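You operate a simulated robot arm through the tools that you are given. There is no shell and no other tool.

The job below is to be done with a simulated two-armed robot. You get a single attempt, and the scene is never put back.

## Task
Doff the grey tube, cap it blue and mount the purple tube.
Fine: grey tube on the grey peg, purple tube on the green spindle; zero the counter for it.

It is judged by the outcome, as a careful person would: the job done as asked, and still so three seconds after it is handed in. It fails if anything else is knocked over, pushed out of place, dropped, spilled or broken. Lids that push on must go on centred and level and be pressed home; caps that screw on are set level and turned clockwise until they are tight.

## Robot
Two 7-joint arms with fingered hands on one trunk that stands fixed in place. Base frame: the origin is at the foot of the trunk, x ahead of it, y to its left, z up; the work surface is at about z = 0.82. Lengths are in m, angles in rad, forces in N, time in s.
The left shoulder is at [0.024, 0.152, 1.252], the right one opposite. With the tool pointing down near the work surface each hand reaches from about 0.1 to 0.76 m from the base axis, measured 20 degrees to its own side. Payload 3.8 kg a hand.
Tool frame (each hand has its own): the origin (TCP) lies between the finger pads and is the grasp point; the fingertips stand 0.03 m ahead of it; z points along the fingers, y is the line along which they close. The gripper opens to 0.104 m. The gripper's body begins 0.035 m behind the TCP. The gripper is a hand of 5 fingers: y runs from the thumb to the fingers, the wrist lies at [-0.015, -0.104, -0.178] in the tool frame, and closing takes about 1.5 s.
Orientation is told as [roll, pitch, yaw] about the base's x, y, z axes, in that order, counted from this pose: with the fingers straight down and the wrist toward the robot, the tool's x, y and z point along [0, 1, 0], [1, 0, 0] and [0, 0, -1] of the base frame.

## Interface
- The arms move only by the tool step_arm. It takes "left_plan", "right_plan" or both (then of equal length, played together; a hand with none holds still); each is text: rows parted by semicolons, each of 7 numbers parted by spaces: the finger opening in m, from 0 to 0.104, then the shift along the tool's x, y, z in m, then the turn, a rotation vector about the tool's x, y, z in rad. In form: hand dx dy dz ax ay az; .... A call has 1 to 20 rows; each row shifts and turns the commanded pose from where the row before left it, along the tool's axes as they then stand. A row lasts 0.2 s, in which the tool goes at most 0.05 m and 0.15 rad; a call with a longer step from one row to the next is refused whole, and so is a gripper value outside its range. A pose out of reach is approached as far as the arm can. The call stops where the force on the tool passes 40 N (or 10 N more than at its start, if that is more) or the arm is blocked; 0.2 s more then pass. Each finger travels about 0.072 m/s and halts on what it meets, pressing with about 26 N; the grip force reading is that of the motor and also rises with nothing between the fingers. The clock runs only during rows and for 0.2 s after the last one: add rows that do not move to give the fingers time. The reply holds the time, the measured pose of the TCP, the force on the tool along the base axes, the opening and the grip force, in the units named above and with some noise, with the torque about the TCP (base axes, N m) and any sound that the robot's microphone picked up, and new pictures: "pictures" is both (left out), scene, wrist or none (wrist: the cameras of the hands that moved).
- Cameras (640 x 400 px; columns grow to the right, rows downward): "scene" is now at [0.1009, -0.0546, 1.4246]; the picture's right is [-0.57, -0.82, 0.03], its down [-0.33, 0.20, -0.92] and it looks along [0.75, -0.54, -0.38] (base axes); focal length 214 px, centre (320, 200). "left" rides on the left gripper at [-0.08, -0.078, -0.141] in its tool frame; the picture's right is [-0.78, -0.30, 0.56], its down [0.53, -0.78, 0.33] and it looks along [0.34, 0.56, 0.76] (tool axes); focal length 247 px, centre (320, 200). "right" rides on the right gripper at [0.08, -0.078, -0.141] in its tool frame; the picture's right is [-0.78, 0.30, -0.56], its down [-0.53, -0.78, 0.33] and it looks along [-0.33, 0.56, 0.76] (tool axes); focal length 247 px, centre (320, 200). There is no depth. A picture from a camera that has moved, and an enlarged one, comes with that camera's place and axes in the base frame and with its lens.
- slide_trunk(by): slides the trunk up (or, below 0, down) by that many m; the arms and the scene camera ride with it, the base frame stays. It gives what a move gives, with no picture.
- preshape(shape, hand): the hand has 5 fingers and takes this shape, open, in about a second: jaw (thumb against the fingers, like two jaws); tri (thumb and two fingers); tip (a fingertip pinch); poke (one finger out to press); point (the index stretched); flat (the hand flat); cup (the hand cupped); fist (a fist). The gripper value then closes the fingers along that shape, each until it touches; the sizes above hold for jaw. It gives what a move gives, with no picture.
- head_to(pan, tilt): turns the head with the scene camera to pan (to the left, within 1.396 rad either way) and tilt (down, from -0.506 to 1.204), counted from straight ahead of the robot. It gives what a move gives, and a new picture of the scene camera.
- zoom(camera, box): a new picture of the part [left, top, right, bottom] of that camera's present view, enlarged. No time passes.
- sign_off(): hands the job in; it is judged then, once.

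Places have to be worked out from the pictures, the camera data and where the tool is seen. Open the grippers and draw the arms clear of the work before you hand the job in, unless the task says otherwise.

The tools are called after ">>>" by a JSON object that holds its "name" and its "arguments". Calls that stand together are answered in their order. step_arm: Moves the arms, as the interface text tells. Its arguments: {"type":"object","properties":{"left_plan":{"type":"string"},"right_plan":{"type":"string"},"pictures":{"type":"string","enum":["both","scene","wrist","none"]}},"required":[]} The other tools are called the same way: slide_trunk (by) slides the trunk up or down; preshape (shape, hand) gives the hand a shape; head_to (pan, tilt) turns the head that bears the scene camera; zoom (camera, box) takes an enlarged picture of a part of a camera's view; sign_off () hands the job in.

At the start:

```text
t: 0.0
left_tool_pos: [0.4954, -0.0354, 1.3953]
left_orientation: [0.0, 0.0, 0.0]
left_wrist_force: [0.7, 0.2, -0.3]
left_moment: [-0.02, 0.0, -0.01]
left_finger_gap: 0.104
left_grip_force: 0.1
left_shape: jaw
right_tool_pos: [0.3223, -0.4073, 1.381]
right_orientation: [0.0, 0.0, -0.001]
right_wrist_force: [0.0, -0.1, 0.6]
right_moment: [-0.01, -0.02, 0.0]
right_finger_gap: 0.1038
right_grip_force: 0.1
right_shape: jaw
trunk travel left (down, up): [-0.325, 0.131]
head pan, tilt: [-0.607, 0.353]
```

scene: 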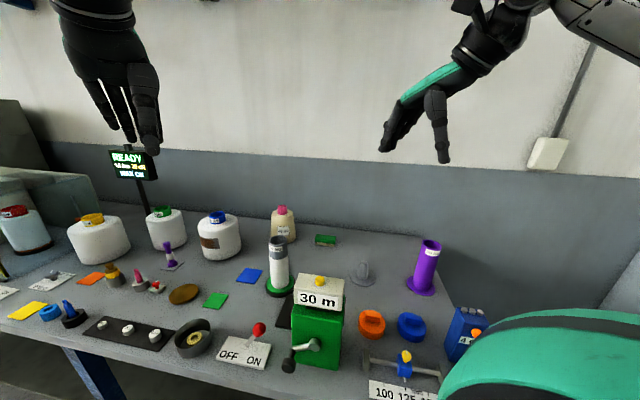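
right: 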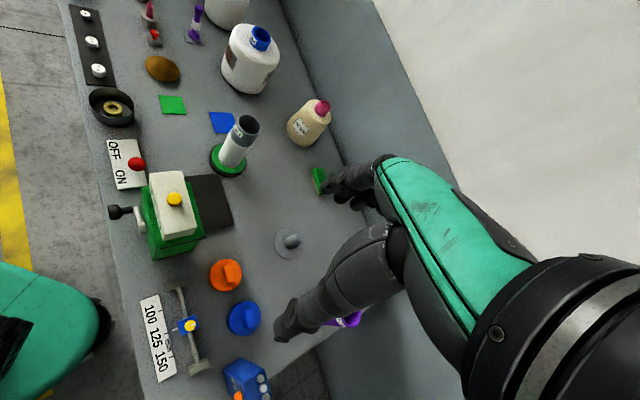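
left: 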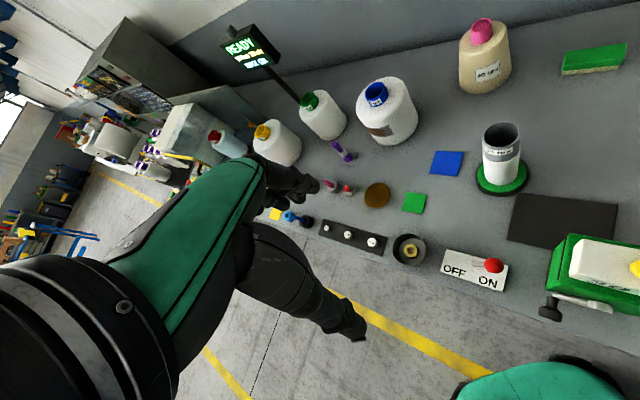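

I start by enlarging the scene camera's view to identify the tubes, spindle, peg, caps and counter.

>>> {"name": "zoom", "arguments": {"camera": "scene", "box": [240, 200, 400, 300]}}

>>> {"name": "zoom", "arguments": {"camera": "scene", "box": [340, 220, 500, 320]}}

>>> {"name": "zoom", "arguments": {"camera": "scene", "box": [240, 260, 480, 400]}}

>>> {"name": "zoom", "arguments": {"camera": "right", "box": [100, 80, 360, 260]}}

>>> {"name": "zoom", "arguments": {"camera": "right", "box": [120, 220, 380, 400]}}

```text
4.00 times, centred on (320, 250) of scene
camera zoom: at [0.1009, -0.0546, 1.4246], right [-0.57, -0.82, 0.03], down [-0.33, 0.2, -0.92], along [0.75, -0.54, -0.38], focal length 858 px, centre (320, 0)
```

zoom: 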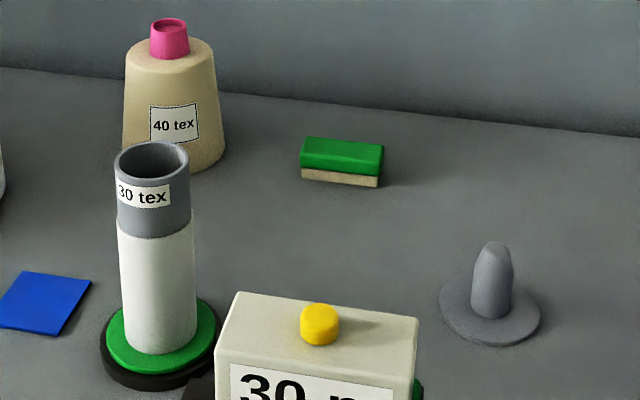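

```text
4.00 times, centred on (420, 270) of scene
camera zoom: at [0.1009, -0.0546, 1.4246], right [-0.57, -0.82, 0.03], down [-0.33, 0.2, -0.92], along [0.75, -0.54, -0.38], focal length 858 px, centre (-80, -80)
```

zoom: 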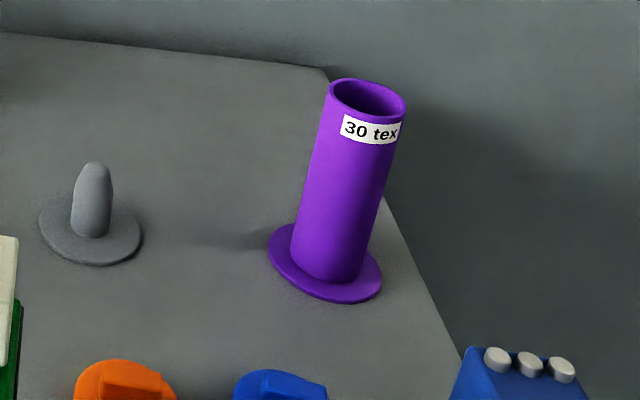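

```text
2.67 times, centred on (360, 330) of scene
camera zoom: at [0.1009, -0.0546, 1.4246], right [-0.57, -0.82, 0.03], down [-0.33, 0.2, -0.92], along [0.75, -0.54, -0.38], focal length 572 px, centre (213, -147)
```

zoom: 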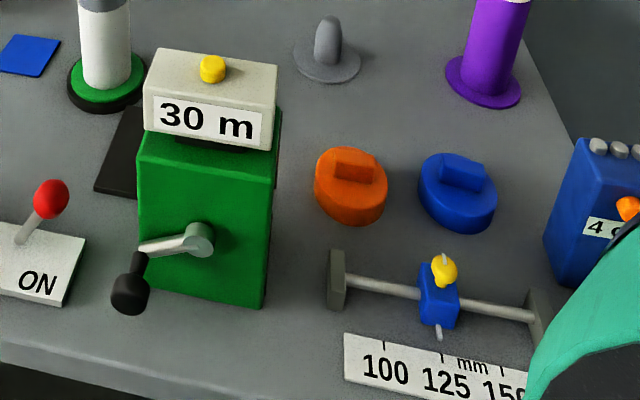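

```text
2.22 times, centred on (230, 170) of right
camera zoom: at [0.2456, -0.3262, 1.5216], right [0.3, -0.78, 0.56], down [-0.78, -0.53, -0.33], along [0.55, -0.33, -0.76], focal length 549 px, centre (520, 267)
```

zoom: 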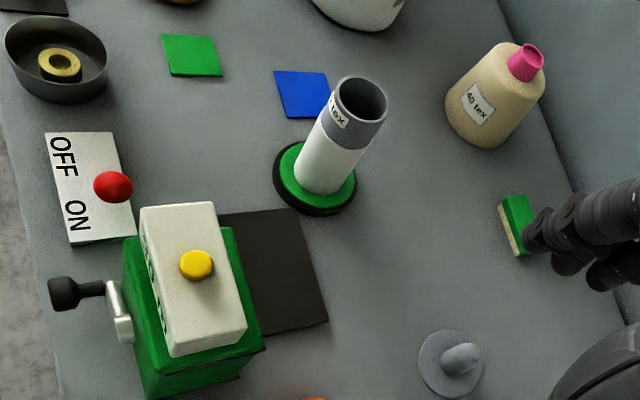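

```text
2.22 times, centred on (250, 310) of right
camera zoom: at [0.2456, -0.3262, 1.5216], right [0.3, -0.78, 0.56], down [-0.78, -0.53, -0.33], along [0.55, -0.33, -0.76], focal length 549 px, centre (476, -44)
```

zoom: 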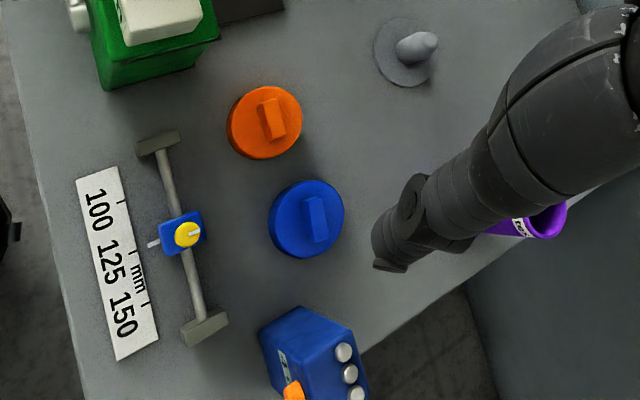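

The grey tube (white-wound) is on the green spindle, with the grey peg and purple tube to its right. I check the display, the switch and the counter for details.

>>> {"name": "zoom", "arguments": {"camera": "scene", "box": [100, 140, 180, 190]}}

>>> {"name": "zoom", "arguments": {"camera": "scene", "box": [210, 310, 290, 380]}}

>>> {"name": "zoom", "arguments": {"camera": "left", "box": [400, 100, 640, 330]}}

>>> {"name": "zoom", "arguments": {"camera": "left", "box": [200, 20, 320, 90]}}

>>> {"name": "head_to", "arguments": {"pan": -0.6, "tilt": 0.75}}

```text
8.00 times, centred on (140, 165) of scene
camera zoom: at [0.1009, -0.0546, 1.4246], right [-0.57, -0.82, 0.03], down [-0.33, 0.2, -0.92], along [0.75, -0.54, -0.38], focal length 1716 px, centre (1760, 480)
```

zoom: 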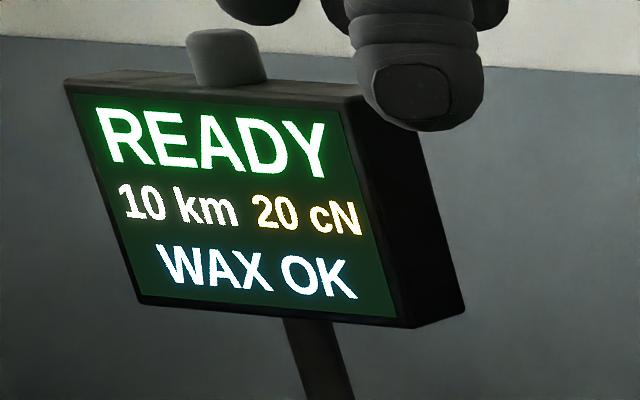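

```text
5.71 times, centred on (250, 345) of scene
camera zoom: at [0.1009, -0.0546, 1.4246], right [-0.57, -0.82, 0.03], down [-0.33, 0.2, -0.92], along [0.75, -0.54, -0.38], focal length 1226 px, centre (720, -629)
```

zoom: 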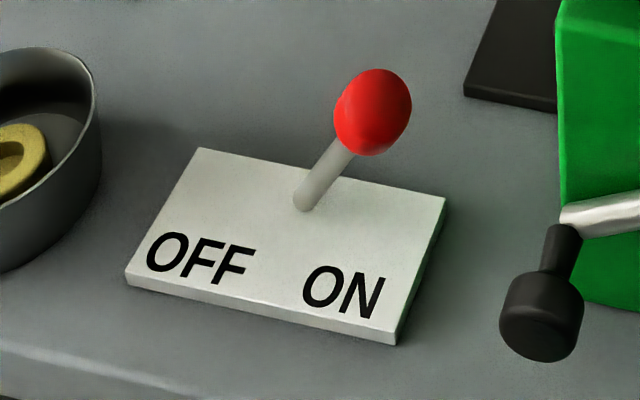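

```text
1.74 times, centred on (520, 215) of left
camera zoom: at [0.4187, -0.117, 1.5374], right [-0.3, -0.78, -0.56], down [-0.78, 0.53, -0.33], along [0.56, 0.33, -0.76], focal length 430 px, centre (-28, 174)
```

zoom: 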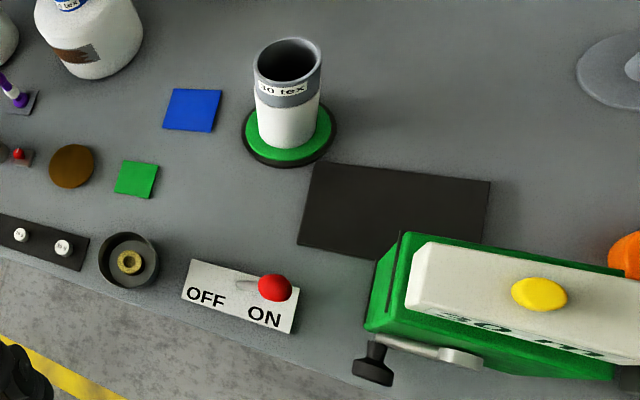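

```text
5.33 times, centred on (260, 55) of left
camera zoom: at [0.4187, -0.117, 1.5374], right [-0.3, -0.78, -0.56], down [-0.78, 0.53, -0.33], along [0.56, 0.33, -0.76], focal length 1317 px, centre (640, 973)
```

zoom: 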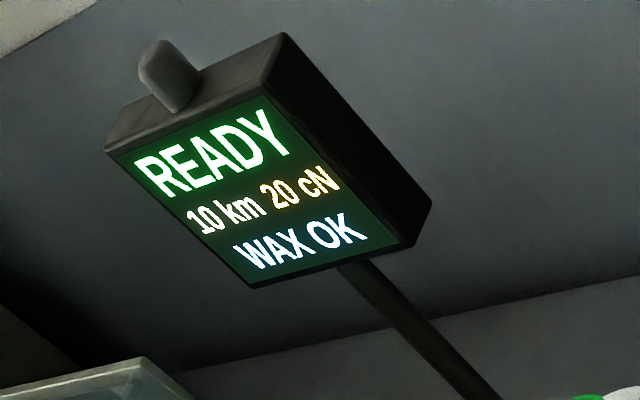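

```text
t: 0.9
left_tool_pos: [0.4959, -0.0385, 1.3953]
left_orientation: [0.001, 0.001, -0.001]
left_wrist_force: [1.5, 0.4, -0.9]
left_moment: [-0.04, 0.01, 0.02]
left_finger_gap: 0.1038
left_grip_force: 0.0
left_shape: jaw
right_tool_pos: [0.3229, -0.4082, 1.3817]
right_orientation: [0.0, 0.0, -0.003]
right_wrist_force: [0.1, 0.7, 0.0]
right_moment: [-0.01, 0.02, 0.01]
right_finger_gap: 0.1037
right_grip_force: 0.1
right_shape: jaw
trunk travel left (down, up): [-0.325, 0.131]
head pan, tilt: [-0.6, 0.75]
camera scene: at [0.0912, -0.0483, 1.3896], right [-0.56, -0.82, 0.03], down [-0.6, 0.39, -0.7], along [0.57, -0.41, -0.71], focal length 214 px, centre (320, 200)
```

scene: 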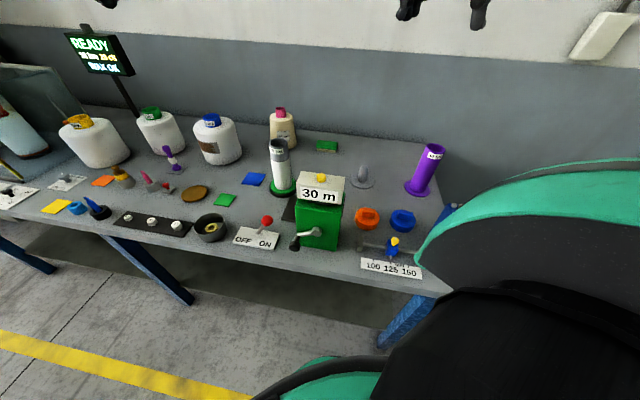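

Estimates so far: spindle and grey tube axis at about (0.669, -0.295) with top z≈1.03, grey peg at about (0.537, -0.58), purple tube at about (0.384, -0.742), blue cap at about (0.30, -0.55), counter button at about (0.396, -0.273, 1.085). I move the right hand above the grey tube, well clear of it, and look again.

>>> {"name": "step_arm", "arguments": {"right_plan": "0.104 0.0114 0.0346 0.0242 0 0 0; 0.104 0.0114 0.0346 0.0242 0 0 0; 0.104 0.0114 0.0346 0.0242 0 0 0; 0.104 0.0114 0.0346 0.0242 0 0 0; 0.104 0.0114 0.0346 0.0242 0 0 0; 0.104 0.0114 0.0346 0.0242 0 0 0; 0.104 0.0114 0.0346 0.0242 0 0 0; 0.104 0.0114 0.0346 0.0242 0 0 0; 0.104 0.0114 0.0346 0.0242 0 0 0; 0.104 0.0114 0.0346 0.0242 0 0 0; 0.104 0 0 0 0 0 0; 0.104 0 0 0 0 0 0"}}

>>> {"name": "head_to", "arguments": {"pan": -0.5, "tilt": 0.5}}

>>> {"name": "zoom", "arguments": {"camera": "left", "box": [340, 0, 640, 260]}}

```text
t: 3.5
left_tool_pos: [0.4956, -0.0366, 1.3953]
left_orientation: [-0.002, 0.001, -0.001]
left_wrist_force: [-0.5, -1.2, -0.3]
left_moment: [0.02, 0.03, -0.02]
left_finger_gap: 0.1035
left_grip_force: 0.0
left_shape: jaw
right_tool_pos: [0.6665, -0.2952, 1.1388]
right_orientation: [0.0, 0.001, -0.002]
right_wrist_force: [0.4, 0.4, 0.0]
right_moment: [-0.01, -0.02, 0.0]
right_finger_gap: 0.1033
right_grip_force: 0.1
right_shape: jaw
trunk travel left (down, up): [-0.325, 0.131]
head pan, tilt: [-0.6, 0.75]
camera scene: at [0.0905, -0.0484, 1.3896], right [-0.56, -0.82, 0.03], down [-0.6, 0.39, -0.7], along [0.57, -0.41, -0.71], focal length 214 px, centre (320, 200)
camera right: at [0.5903, -0.2133, 1.2802], right [0.3, -0.78, 0.56], down [-0.78, -0.53, -0.33], along [0.56, -0.33, -0.76], focal length 247 px, centre (320, 200)
```

scene: 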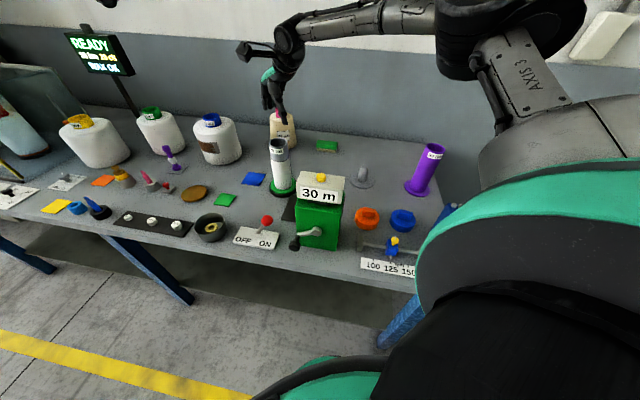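
right: 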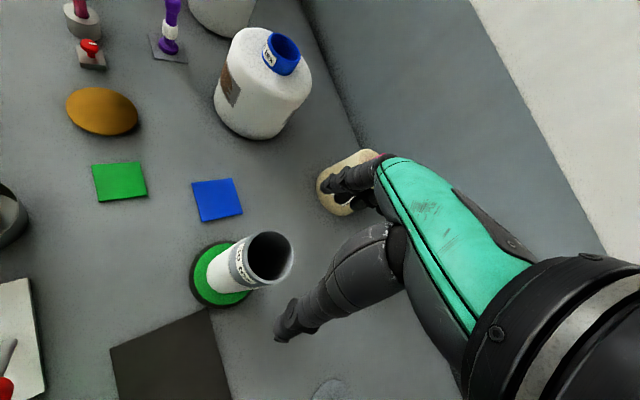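

```text
t: 4.2
left_tool_pos: [0.4959, -0.0374, 1.3956]
left_orientation: [-0.001, -0.001, 0.0]
left_wrist_force: [-0.1, 0.1, 0.7]
left_moment: [0.01, 0.03, 0.03]
left_finger_gap: 0.1036
left_grip_force: 0.2
left_shape: jaw
right_tool_pos: [0.6665, -0.2943, 1.1381]
right_orientation: [-0.002, 0.001, -0.002]
right_wrist_force: [0.0, -0.3, 0.2]
right_moment: [0.0, 0.0, -0.01]
right_finger_gap: 0.1038
right_grip_force: 0.1
right_shape: jaw
trunk travel left (down, up): [-0.325, 0.131]
head pan, tilt: [-0.499, 0.499]
camera scene: at [0.104, -0.0449, 1.4109], right [-0.48, -0.88, 0.02], down [-0.46, 0.23, -0.86], along [0.75, -0.42, -0.52], focal length 214 px, centre (320, 200)
```

scene: 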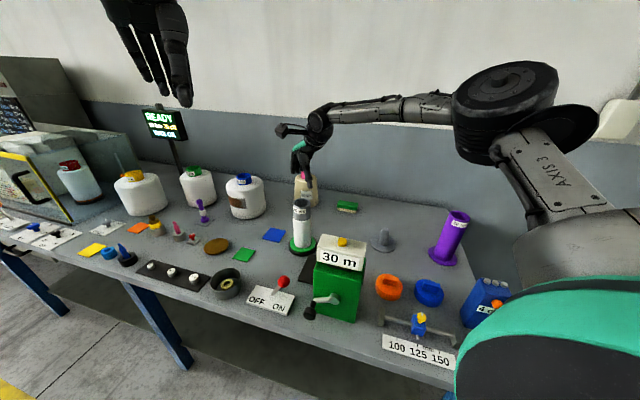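

```text
1.54 times, centred on (490, 130) of left
camera zoom: at [0.4191, -0.1169, 1.5373], right [-0.3, -0.78, -0.56], down [-0.78, 0.53, -0.33], along [0.56, 0.33, -0.76], focal length 380 px, centre (58, 308)
```

zoom: 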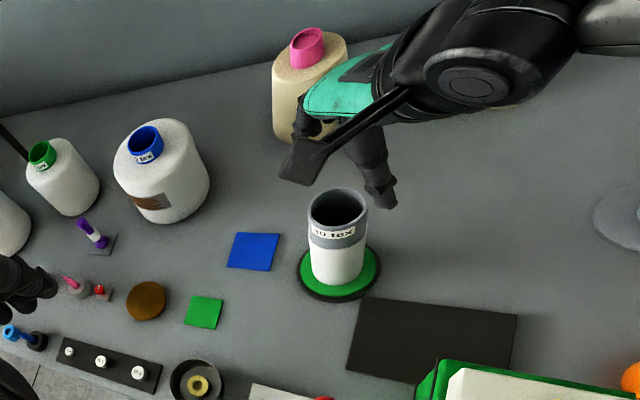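

The hand is about 7 mm short of the tube axis along x; the tube rim is near (0.673, -0.294, 1.03). I correct that and lower the open hand over the rim.

>>> {"name": "step_arm", "arguments": {"right_plan": "0.104 0 0.006 0 0 0 0; 0.104 0 0 0.03 0 0 0; 0.104 0 0 0.03 0 0 0; 0.104 0 0 0.03 0 0 0; 0.104 0 0 0.03 0 0 0; 0.104 0 0 0 0 0 0; 0.104 0 0 0 0 0 0"}}

>>> {"name": "zoom", "arguments": {"camera": "left", "box": [420, 40, 580, 160]}}

>>> {"name": "zoom", "arguments": {"camera": "scene", "box": [240, 120, 400, 270]}}

```text
t: 5.8
left_tool_pos: [0.4953, -0.0378, 1.3954]
left_orientation: [-0.002, 0.0, 0.0]
left_wrist_force: [-0.1, 0.8, -0.4]
left_moment: [-0.02, -0.04, 0.02]
left_finger_gap: 0.1037
left_grip_force: 0.1
left_shape: jaw
right_tool_pos: [0.6738, -0.292, 1.0198]
right_orientation: [0.001, -0.001, -0.002]
right_wrist_force: [0.4, -0.6, 0.3]
right_moment: [0.0, -0.01, -0.03]
right_finger_gap: 0.1037
right_grip_force: 0.0
right_shape: jaw
trunk travel left (down, up): [-0.325, 0.131]
head pan, tilt: [-0.499, 0.499]
camera scene: at [0.1037, -0.0451, 1.411], right [-0.48, -0.88, 0.02], down [-0.46, 0.23, -0.86], along [0.75, -0.42, -0.51], focal length 214 px, centre (320, 200)
camera right: at [0.5967, -0.2112, 1.1606], right [0.29, -0.78, 0.56], down [-0.78, -0.53, -0.33], along [0.56, -0.33, -0.76], focal length 247 px, centre (320, 200)
```

scene: 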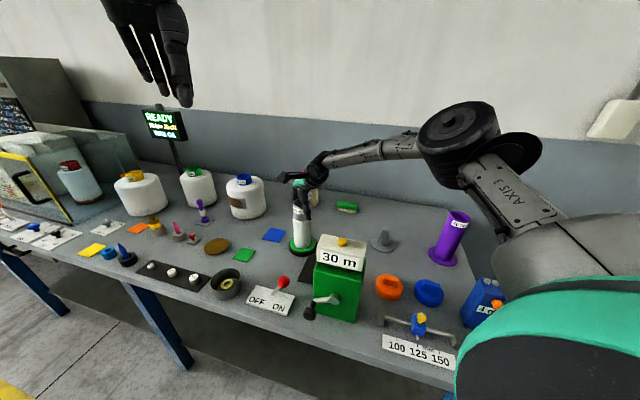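
right: 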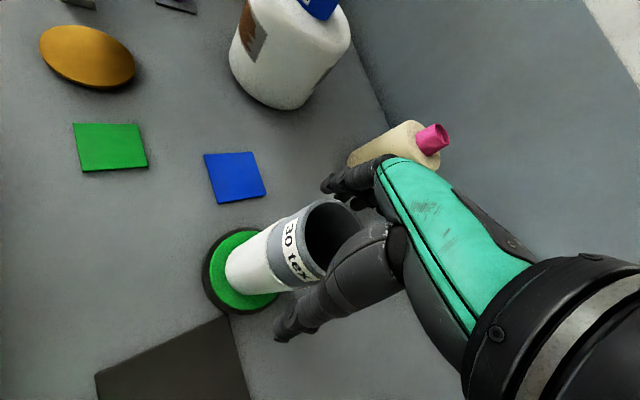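

```text
3.33 times, centred on (500, 100) of left
camera zoom: at [0.4187, -0.1171, 1.5375], right [-0.3, -0.78, -0.56], down [-0.78, 0.53, -0.33], along [0.56, 0.33, -0.76], focal length 823 px, centre (-280, 533)
```

zoom: 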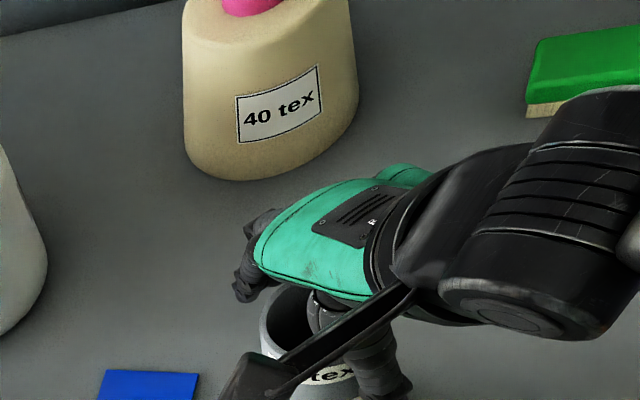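

```text
2.67 times, centred on (320, 195) of scene
camera zoom: at [0.1037, -0.0451, 1.411], right [-0.48, -0.88, 0.02], down [-0.46, 0.23, -0.86], along [0.75, -0.42, -0.51], focal length 572 px, centre (320, 213)
```

zoom: 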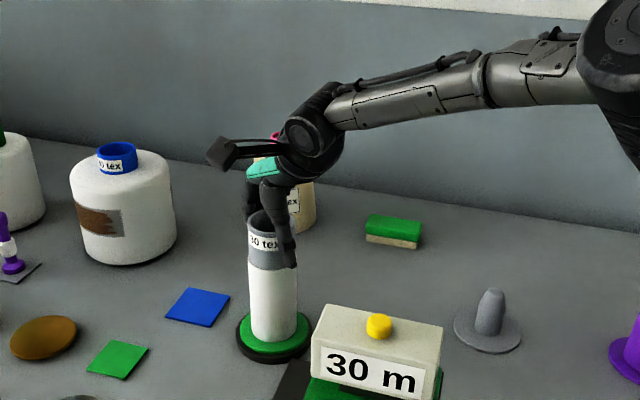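

The rim seems about 5 mm to the +y side of the hand's centre. I shift slightly, lower a bit more and close on the grey tube.

>>> {"name": "step_arm", "arguments": {"right_plan": "0.104 0.005 0 0.004 0 0 0; 0.104 0 -0.001 0.003 0 0 0; 0.09 0 0 0 0 0 0; 0.075 0 0 0 0 0 0; 0.06 0 0 0 0 0 0; 0.045 0 0 0 0 0 0; 0.03 0 0 0 0 0 0; 0.03 0 0 0 0 0 0; 0.03 0 0 0 0 0 0"}}

>>> {"name": "zoom", "arguments": {"camera": "scene", "box": [240, 120, 400, 270]}}

```text
t: 7.8
left_tool_pos: [0.4953, -0.0371, 1.3944]
left_orientation: [0.0, 0.0, 0.0]
left_wrist_force: [0.9, 0.2, -0.5]
left_moment: [-0.01, 0.01, 0.0]
left_finger_gap: 0.1034
left_grip_force: 0.1
left_shape: jaw
right_tool_pos: [0.67, -0.2885, 1.013]
right_orientation: [-0.001, 0.0, -0.002]
right_wrist_force: [-0.7, -1.2, 0.1]
right_moment: [0.0, -0.02, -0.01]
right_finger_gap: 0.0522
right_grip_force: 25.8
right_shape: jaw
right hand out of reach, approached as far as the arm can: row 1
trunk travel left (down, up): [-0.325, 0.131]
head pan, tilt: [-0.499, 0.499]
camera scene: at [0.104, -0.045, 1.411], right [-0.48, -0.88, 0.02], down [-0.46, 0.23, -0.86], along [0.75, -0.42, -0.51], focal length 214 px, centre (320, 200)
camera right: at [0.5935, -0.2073, 1.1542], right [0.3, -0.78, 0.56], down [-0.78, -0.53, -0.33], along [0.55, -0.33, -0.76], focal length 247 px, centre (320, 200)
```

scene: 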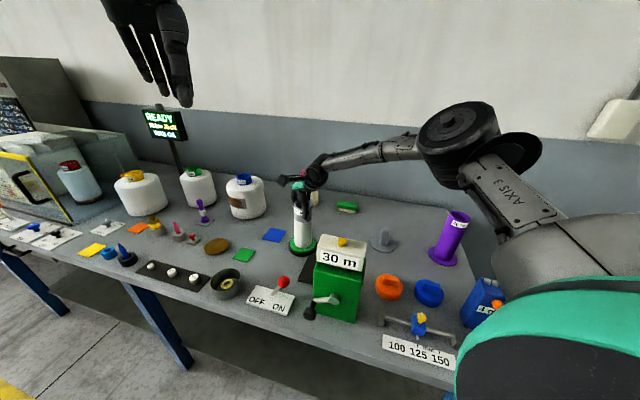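
right: 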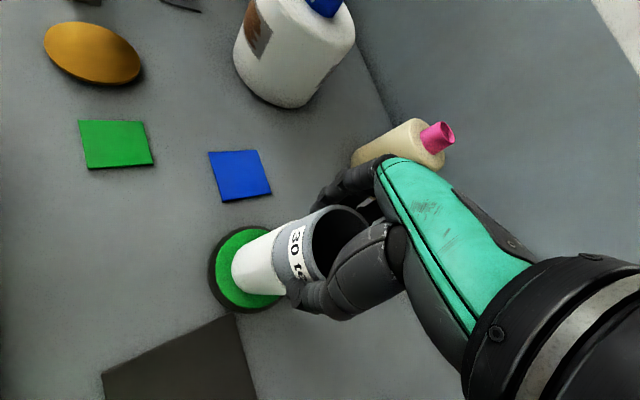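

```text
2.67 times, centred on (320, 195) of scene
camera zoom: at [0.104, -0.045, 1.411], right [-0.48, -0.88, 0.02], down [-0.46, 0.23, -0.86], along [0.75, -0.42, -0.51], focal length 572 px, centre (320, 213)
```

zoom: 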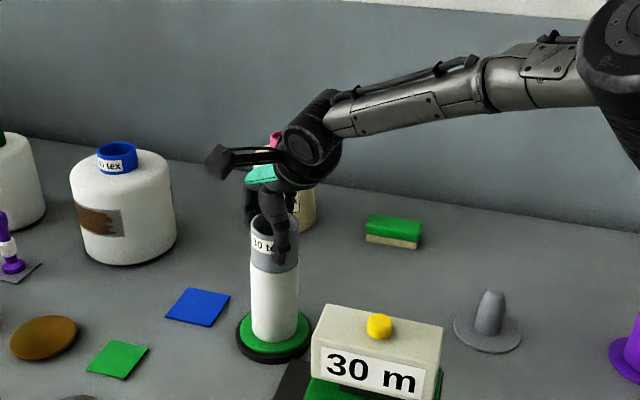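

The tube is gripped (gap 0.052, about 26 N). I lift slowly straight up and watch the forces.

>>> {"name": "step_arm", "arguments": {"right_plan": "0.03 0 0 -0.01 0 0 0; 0.03 0 0 -0.015 0 0 0; 0.03 0 0 -0.02 0 0 0; 0.03 0 0 -0.02 0 0 0; 0.03 0 0 -0.02 0 0 0; 0.03 0 0 -0.02 0 0 0; 0.03 0 0 0 0 0 0"}}

>>> {"name": "zoom", "arguments": {"camera": "scene", "box": [240, 120, 400, 270]}}

```text
t: 9.4
left_tool_pos: [0.4949, -0.037, 1.3961]
left_orientation: [0.0, -0.001, 0.0]
left_wrist_force: [-0.1, -0.1, 0.3]
left_moment: [-0.01, -0.02, 0.04]
left_finger_gap: 0.1036
left_grip_force: 0.0
left_shape: jaw
right_tool_pos: [0.6703, -0.2895, 1.1172]
right_orientation: [0.0, 0.002, -0.003]
right_wrist_force: [-0.1, 0.3, -0.1]
right_moment: [0.02, -0.01, -0.01]
right_finger_gap: 0.0525
right_grip_force: 26.0
right_shape: jaw
trunk travel left (down, up): [-0.325, 0.131]
head pan, tilt: [-0.499, 0.499]
camera scene: at [0.104, -0.0451, 1.4109], right [-0.48, -0.88, 0.02], down [-0.46, 0.23, -0.86], along [0.75, -0.42, -0.51], focal length 214 px, centre (320, 200)
camera right: at [0.5931, -0.2081, 1.2588], right [0.3, -0.78, 0.56], down [-0.78, -0.53, -0.33], along [0.55, -0.33, -0.76], focal length 247 px, centre (320, 200)
```

scene: 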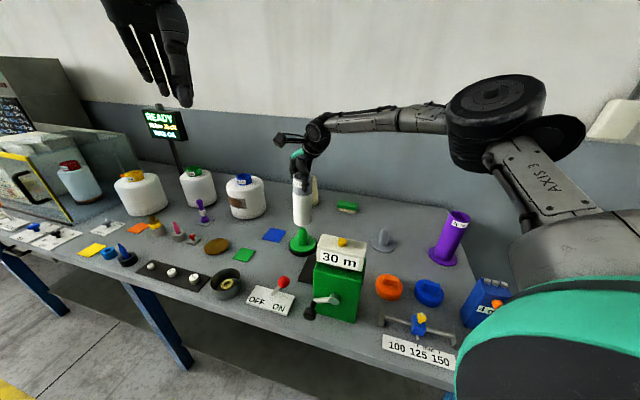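
right: 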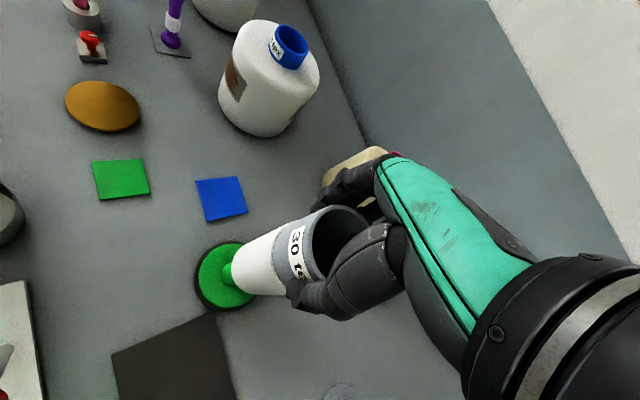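

```text
2.67 times, centred on (320, 195) of scene
camera zoom: at [0.104, -0.0451, 1.4109], right [-0.48, -0.88, 0.02], down [-0.46, 0.23, -0.86], along [0.75, -0.42, -0.51], focal length 572 px, centre (320, 213)
```

zoom: 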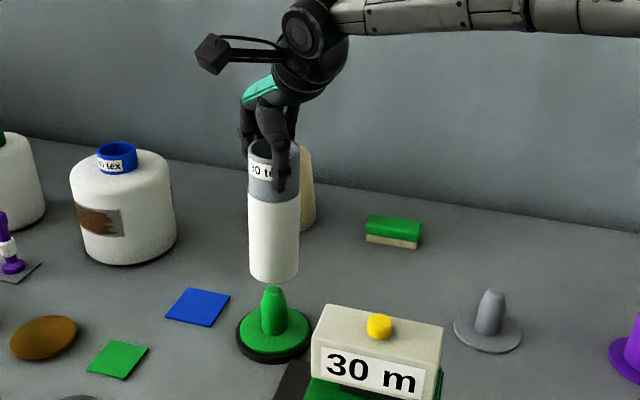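

The grey tube is off the green spindle and hanging level. I raise it a little more and carry it to above the grey peg, at about (0.543, -0.579).

>>> {"name": "step_arm", "arguments": {"right_plan": "0.03 0 0 -0.03 0 0 0; 0.03 -0.0358 -0.01625 0 0 0 0; 0.03 -0.0358 -0.01625 0 0 0 0; 0.03 -0.0358 -0.01625 0 0 0 0; 0.03 -0.0358 -0.01625 0 0 0 0; 0.03 -0.0358 -0.01625 0 0 0 0; 0.03 -0.0358 -0.01625 0 0 0 0; 0.03 -0.0358 -0.01625 0 0 0 0; 0.03 -0.0358 -0.01625 0 0 0 0; 0.03 0 0 0 0 0 0; 0.03 0 0 0 0 0 0"}}

>>> {"name": "zoom", "arguments": {"camera": "scene", "box": [300, 120, 460, 270]}}

>>> {"name": "zoom", "arguments": {"camera": "left", "box": [440, 0, 640, 200]}}

```text
t: 11.8
left_tool_pos: [0.4962, -0.0374, 1.3952]
left_orientation: [-0.001, 0.001, 0.002]
left_wrist_force: [-0.4, 0.2, -0.3]
left_moment: [0.0, 0.02, -0.01]
left_finger_gap: 0.1037
left_grip_force: 0.0
left_shape: jaw
right_tool_pos: [0.5411, -0.5767, 1.1469]
right_orientation: [-0.001, 0.002, -0.001]
right_wrist_force: [-0.5, -0.4, 0.0]
right_moment: [-0.01, 0.0, 0.01]
right_finger_gap: 0.0517
right_grip_force: 25.8
right_shape: jaw
trunk travel left (down, up): [-0.325, 0.131]
head pan, tilt: [-0.499, 0.499]
camera scene: at [0.104, -0.0448, 1.411], right [-0.48, -0.88, 0.02], down [-0.46, 0.23, -0.86], along [0.75, -0.42, -0.51], focal length 214 px, centre (320, 200)
camera right: at [0.4651, -0.4946, 1.2878], right [0.3, -0.78, 0.56], down [-0.78, -0.53, -0.33], along [0.55, -0.33, -0.76], focal length 247 px, centre (320, 200)
```

scene: 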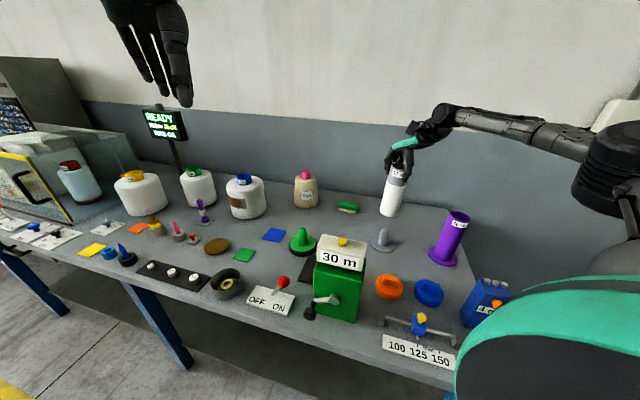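
right: 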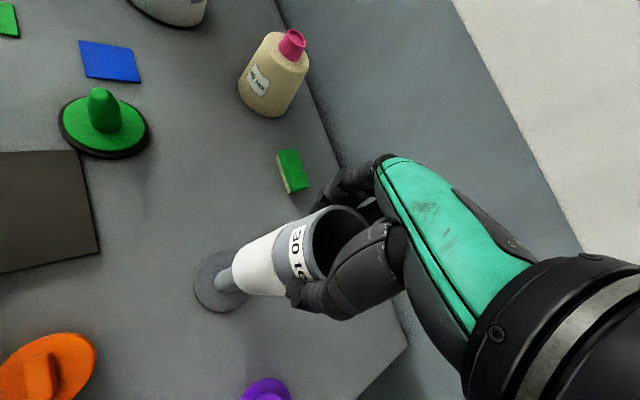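

```text
2.67 times, centred on (380, 195) of scene
camera zoom: at [0.104, -0.0448, 1.411], right [-0.48, -0.88, 0.02], down [-0.46, 0.23, -0.86], along [0.75, -0.42, -0.51], focal length 572 px, centre (160, 213)
```

zoom: 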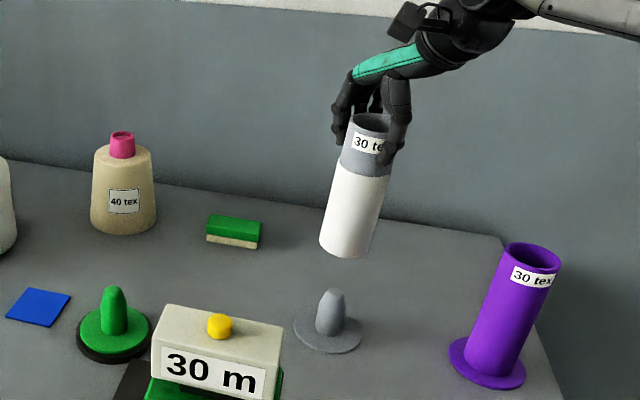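

```text
2.00 times, centred on (540, 100) of left
camera zoom: at [0.4191, -0.1168, 1.5373], right [-0.3, -0.78, -0.56], down [-0.78, 0.53, -0.33], along [0.56, 0.33, -0.76], focal length 494 px, centre (-120, 400)
```

zoom: 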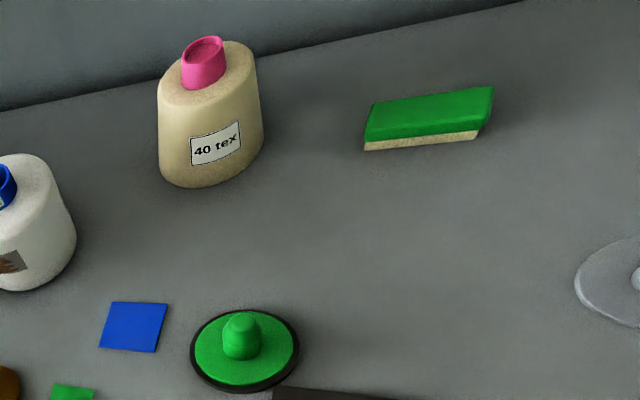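

Both views put the grey peg on the tube's axis line within a few mm. I lower until the bottom rim should be just around the peg tip, then check.

>>> {"name": "step_arm", "arguments": {"right_plan": "0.03 0 0 0.02 0 0 0; 0.03 0 0 0.02 0 0 0; 0.03 0 0 0.015 0 0 0; 0.03 0 0 0.01 0 0 0; 0.03 0 0 0 0 0 0"}}

>>> {"name": "zoom", "arguments": {"camera": "scene", "box": [340, 160, 440, 260]}}

>>> {"name": "zoom", "arguments": {"camera": "right", "box": [170, 190, 370, 330]}}

```text
t: 13.0
left_tool_pos: [0.496, -0.0381, 1.3954]
left_orientation: [0.0, 0.0, 0.0]
left_wrist_force: [0.4, -0.7, 0.1]
left_moment: [-0.03, 0.01, -0.01]
left_finger_gap: 0.1034
left_grip_force: 0.1
left_shape: jaw
right_tool_pos: [0.5407, -0.5759, 1.0815]
right_orientation: [0.0, 0.0, -0.003]
right_wrist_force: [-0.1, 0.2, -0.2]
right_moment: [0.0, 0.01, 0.01]
right_finger_gap: 0.0519
right_grip_force: 25.9
right_shape: jaw
trunk travel left (down, up): [-0.325, 0.131]
head pan, tilt: [-0.499, 0.499]
camera scene: at [0.1038, -0.0451, 1.411], right [-0.48, -0.88, 0.02], down [-0.46, 0.23, -0.86], along [0.75, -0.42, -0.51], focal length 214 px, centre (320, 200)
camera right: at [0.4635, -0.4947, 1.2232], right [0.3, -0.78, 0.56], down [-0.78, -0.53, -0.33], along [0.55, -0.33, -0.76], focal length 247 px, centre (320, 200)
```

scene: 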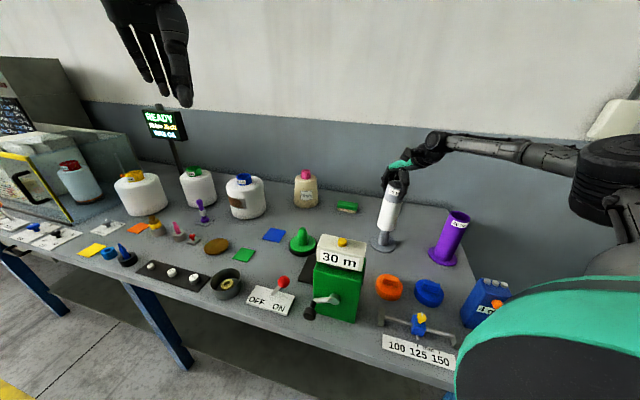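
right: 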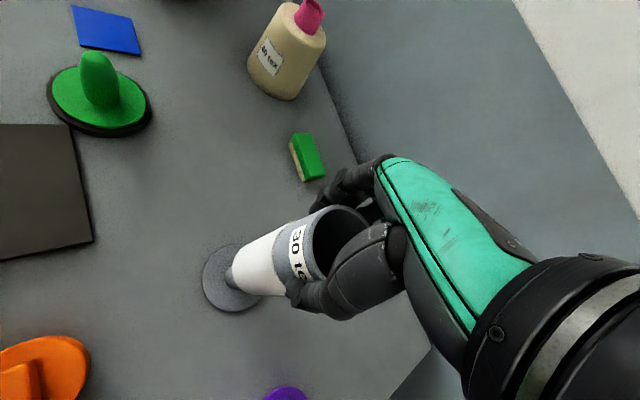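

```text
4.00 times, centred on (390, 210) of scene
camera zoom: at [0.1038, -0.0451, 1.411], right [-0.48, -0.88, 0.02], down [-0.46, 0.23, -0.86], along [0.75, -0.42, -0.51], focal length 858 px, centre (40, 160)
```

zoom: 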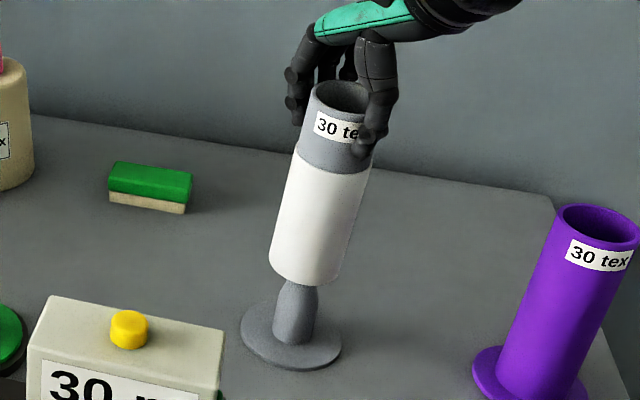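

```text
2.86 times, centred on (270, 260) of right
camera zoom: at [0.4635, -0.4947, 1.2232], right [0.3, -0.78, 0.56], down [-0.78, -0.53, -0.33], along [0.55, -0.33, -0.76], focal length 706 px, centre (463, 29)
```

zoom: 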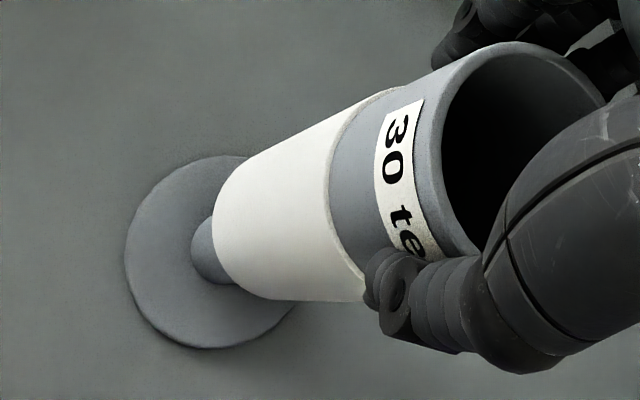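

The tube axis lines up with the peg in both views. I continue down in small steps until it seats.

>>> {"name": "step_arm", "arguments": {"right_plan": "0.03 0 0 0.01 0 0 0; 0.03 0 0 0.012 0 0 0; 0.03 0 0 0.012 0 0 0; 0.03 0 0 0.012 0 0 0; 0.03 0 0 0.01 0 0 0; 0.03 0 0 0 0 0 0"}}

>>> {"name": "zoom", "arguments": {"camera": "scene", "box": [340, 160, 440, 260]}}

>>> {"name": "zoom", "arguments": {"camera": "right", "box": [170, 190, 370, 330]}}

```text
t: 14.4
left_tool_pos: [0.4956, -0.0368, 1.3958]
left_orientation: [0.0, 0.0, 0.0]
left_wrist_force: [0.2, -0.8, 0.2]
left_moment: [-0.03, 0.0, 0.0]
left_finger_gap: 0.1033
left_grip_force: 0.0
left_shape: jaw
right_tool_pos: [0.5404, -0.5756, 1.0257]
right_orientation: [0.0, 0.002, -0.002]
right_wrist_force: [0.1, -0.8, -0.7]
right_moment: [0.03, 0.0, 0.03]
right_finger_gap: 0.0519
right_grip_force: 26.1
right_shape: jaw
trunk travel left (down, up): [-0.325, 0.131]
head pan, tilt: [-0.499, 0.499]
camera scene: at [0.1038, -0.0451, 1.411], right [-0.48, -0.88, 0.02], down [-0.46, 0.23, -0.86], along [0.75, -0.42, -0.51], focal length 214 px, centre (320, 200)
camera right: at [0.4634, -0.494, 1.1673], right [0.3, -0.78, 0.56], down [-0.78, -0.53, -0.33], along [0.55, -0.33, -0.76], focal length 247 px, centre (320, 200)
```

scene: 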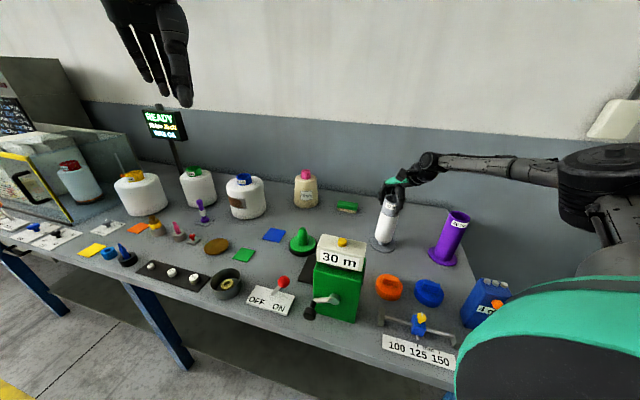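
right: 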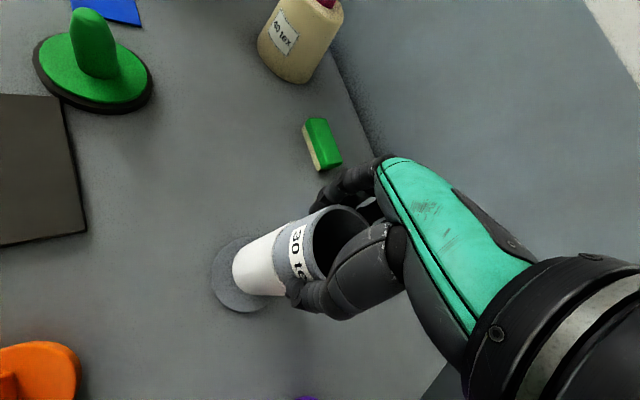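

```text
4.00 times, centred on (390, 210) of scene
camera zoom: at [0.1038, -0.0451, 1.411], right [-0.48, -0.88, 0.02], down [-0.46, 0.23, -0.86], along [0.75, -0.42, -0.51], focal length 858 px, centre (40, 160)
```

zoom: 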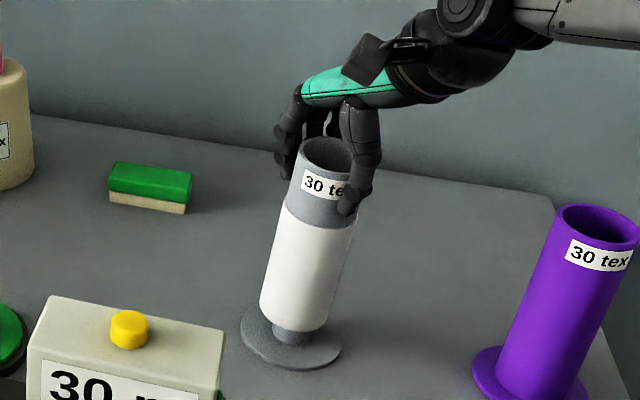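

```text
2.86 times, centred on (270, 260) of right
camera zoom: at [0.4634, -0.494, 1.1673], right [0.3, -0.78, 0.56], down [-0.78, -0.53, -0.33], along [0.55, -0.33, -0.76], focal length 706 px, centre (463, 29)
```

zoom: 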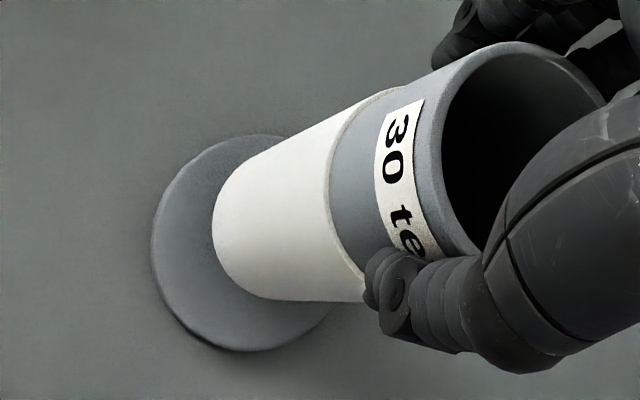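

The tube is over the peg with no side force; about 15–20 mm remain. I continue in fine steps until it touches down.

>>> {"name": "step_arm", "arguments": {"right_plan": "0.03 0 0 0.006 0 0 0; 0.03 0 0 0.005 0 0 0; 0.03 0 0 0.004 0 0 0; 0.03 0 0 0 0 0 0", "pictures": "none"}}

>>> {"name": "zoom", "arguments": {"camera": "scene", "box": [340, 160, 440, 260]}}

```text
t: 15.4
left_tool_pos: [0.4963, -0.0369, 1.395]
left_orientation: [-0.001, 0.0, 0.001]
left_wrist_force: [0.0, -0.3, -0.4]
left_moment: [0.0, -0.02, -0.02]
left_finger_gap: 0.1035
left_grip_force: 0.1
left_shape: jaw
right_tool_pos: [0.5394, -0.5744, 1.0131]
right_orientation: [0.0, 0.001, -0.002]
right_wrist_force: [0.1, 0.7, -1.1]
right_moment: [0.02, -0.02, 0.02]
right_finger_gap: 0.0519
right_grip_force: 26.5
right_shape: jaw
trunk travel left (down, up): [-0.325, 0.131]
head pan, tilt: [-0.499, 0.499]
```

```text
4.00 times, centred on (390, 210) of scene
camera zoom: at [0.1038, -0.0452, 1.411], right [-0.48, -0.88, 0.02], down [-0.46, 0.23, -0.86], along [0.75, -0.42, -0.51], focal length 858 px, centre (40, 160)
```

zoom: 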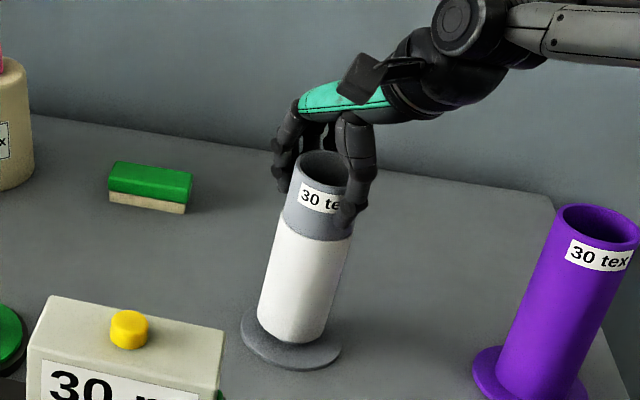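

Nearly seated. I keep going in 2 mm steps until the force shows contact.

>>> {"name": "step_arm", "arguments": {"right_plan": "0.03 0 0 0.003 0 0 0; 0.03 0 0 0.002 0 0 0; 0.03 0 0 0.002 0 0 0; 0.03 0 0 0 0 0 0", "pictures": "none"}}

>>> {"name": "zoom", "arguments": {"camera": "scene", "box": [350, 190, 420, 260]}}

```text
t: 16.4
left_tool_pos: [0.4946, -0.0389, 1.3949]
left_orientation: [0.0, 0.001, 0.0]
left_wrist_force: [1.2, -1.0, 0.5]
left_moment: [0.0, -0.02, 0.01]
left_finger_gap: 0.1034
left_grip_force: 0.2
left_shape: jaw
right_tool_pos: [0.5402, -0.5753, 1.0052]
right_orientation: [-0.001, 0.0, -0.003]
right_wrist_force: [0.4, 0.8, -1.0]
right_moment: [0.0, 0.0, 0.01]
right_finger_gap: 0.0516
right_grip_force: 26.2
right_shape: jaw
trunk travel left (down, up): [-0.325, 0.131]
head pan, tilt: [-0.499, 0.499]
```

```text
5.71 times, centred on (385, 225) of scene
camera zoom: at [0.1039, -0.0452, 1.411], right [-0.48, -0.88, 0.02], down [-0.46, 0.23, -0.86], along [0.75, -0.42, -0.51], focal length 1226 px, centre (-51, 57)
```

zoom: 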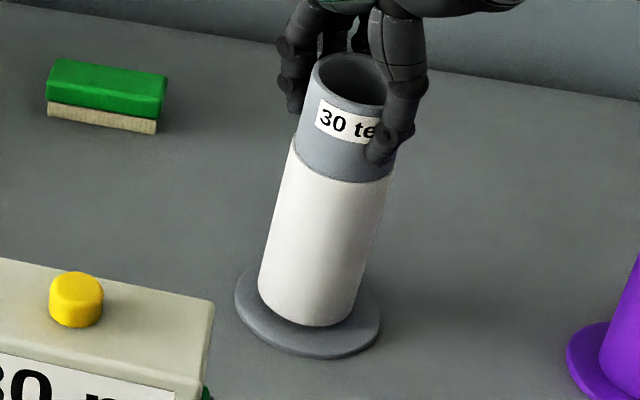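

No contact force yet at 1.005; a small gap may remain. I continue down by 2 mm steps.

>>> {"name": "step_arm", "arguments": {"right_plan": "0.03 0 0 0.002 0 0 0; 0.03 0 0 0.002 0 0 0; 0.03 0 0 0 0 0 0", "pictures": "none"}}

>>> {"name": "zoom", "arguments": {"camera": "scene", "box": [350, 190, 420, 260]}}

```text
t: 17.2
left_tool_pos: [0.4956, -0.0366, 1.3953]
left_orientation: [0.001, 0.0, -0.002]
left_wrist_force: [0.6, 1.0, 0.1]
left_moment: [0.02, 0.0, 0.01]
left_finger_gap: 0.1036
left_grip_force: 0.0
left_shape: jaw
right_tool_pos: [0.5402, -0.5745, 0.9999]
right_orientation: [0.0, 0.002, -0.002]
right_wrist_force: [-0.5, 0.4, -0.4]
right_moment: [0.01, -0.02, -0.03]
right_finger_gap: 0.0516
right_grip_force: 26.0
right_shape: jaw
trunk travel left (down, up): [-0.325, 0.131]
head pan, tilt: [-0.499, 0.499]
```

```text
5.71 times, centred on (385, 225) of scene
camera zoom: at [0.1038, -0.0451, 1.411], right [-0.48, -0.88, 0.02], down [-0.46, 0.23, -0.86], along [0.75, -0.42, -0.51], focal length 1226 px, centre (-51, 57)
```

zoom: 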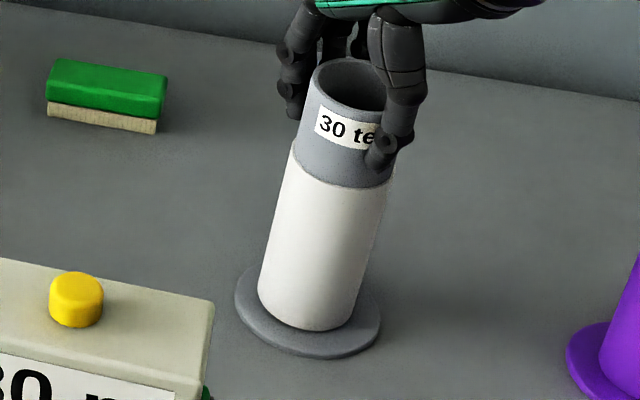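

Still moving freely; I continue with two more millimetre-scale steps.

>>> {"name": "step_arm", "arguments": {"right_plan": "0.03 0 0 0.0015 0 0 0; 0.03 0 0 0.0015 0 0 0; 0.03 0 0 0.0015 0 0 0; 0.03 0 0 0 0 0 0", "pictures": "none"}}

>>> {"name": "zoom", "arguments": {"camera": "scene", "box": [350, 190, 420, 260]}}

```text
t: 18.2
left_tool_pos: [0.496, -0.0364, 1.3954]
left_orientation: [-0.001, 0.001, 0.001]
left_wrist_force: [0.0, -0.6, 0.2]
left_moment: [0.02, -0.02, -0.05]
left_finger_gap: 0.1035
left_grip_force: 0.0
left_shape: jaw
right_tool_pos: [0.5399, -0.5748, 0.9982]
right_orientation: [-0.001, -0.003, -0.001]
right_wrist_force: [1.0, -0.5, 7.9]
right_moment: [0.0, 0.03, 0.04]
right_finger_gap: 0.0517
right_grip_force: 26.2
right_shape: jaw
trunk travel left (down, up): [-0.325, 0.131]
head pan, tilt: [-0.499, 0.499]
```

```text
5.71 times, centred on (385, 225) of scene
camera zoom: at [0.103, -0.044, 1.4111], right [-0.48, -0.88, 0.02], down [-0.46, 0.23, -0.86], along [0.75, -0.42, -0.51], focal length 1226 px, centre (-51, 57)
```

zoom: 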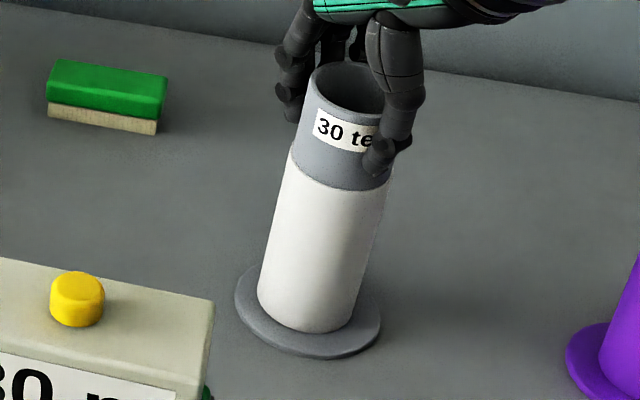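

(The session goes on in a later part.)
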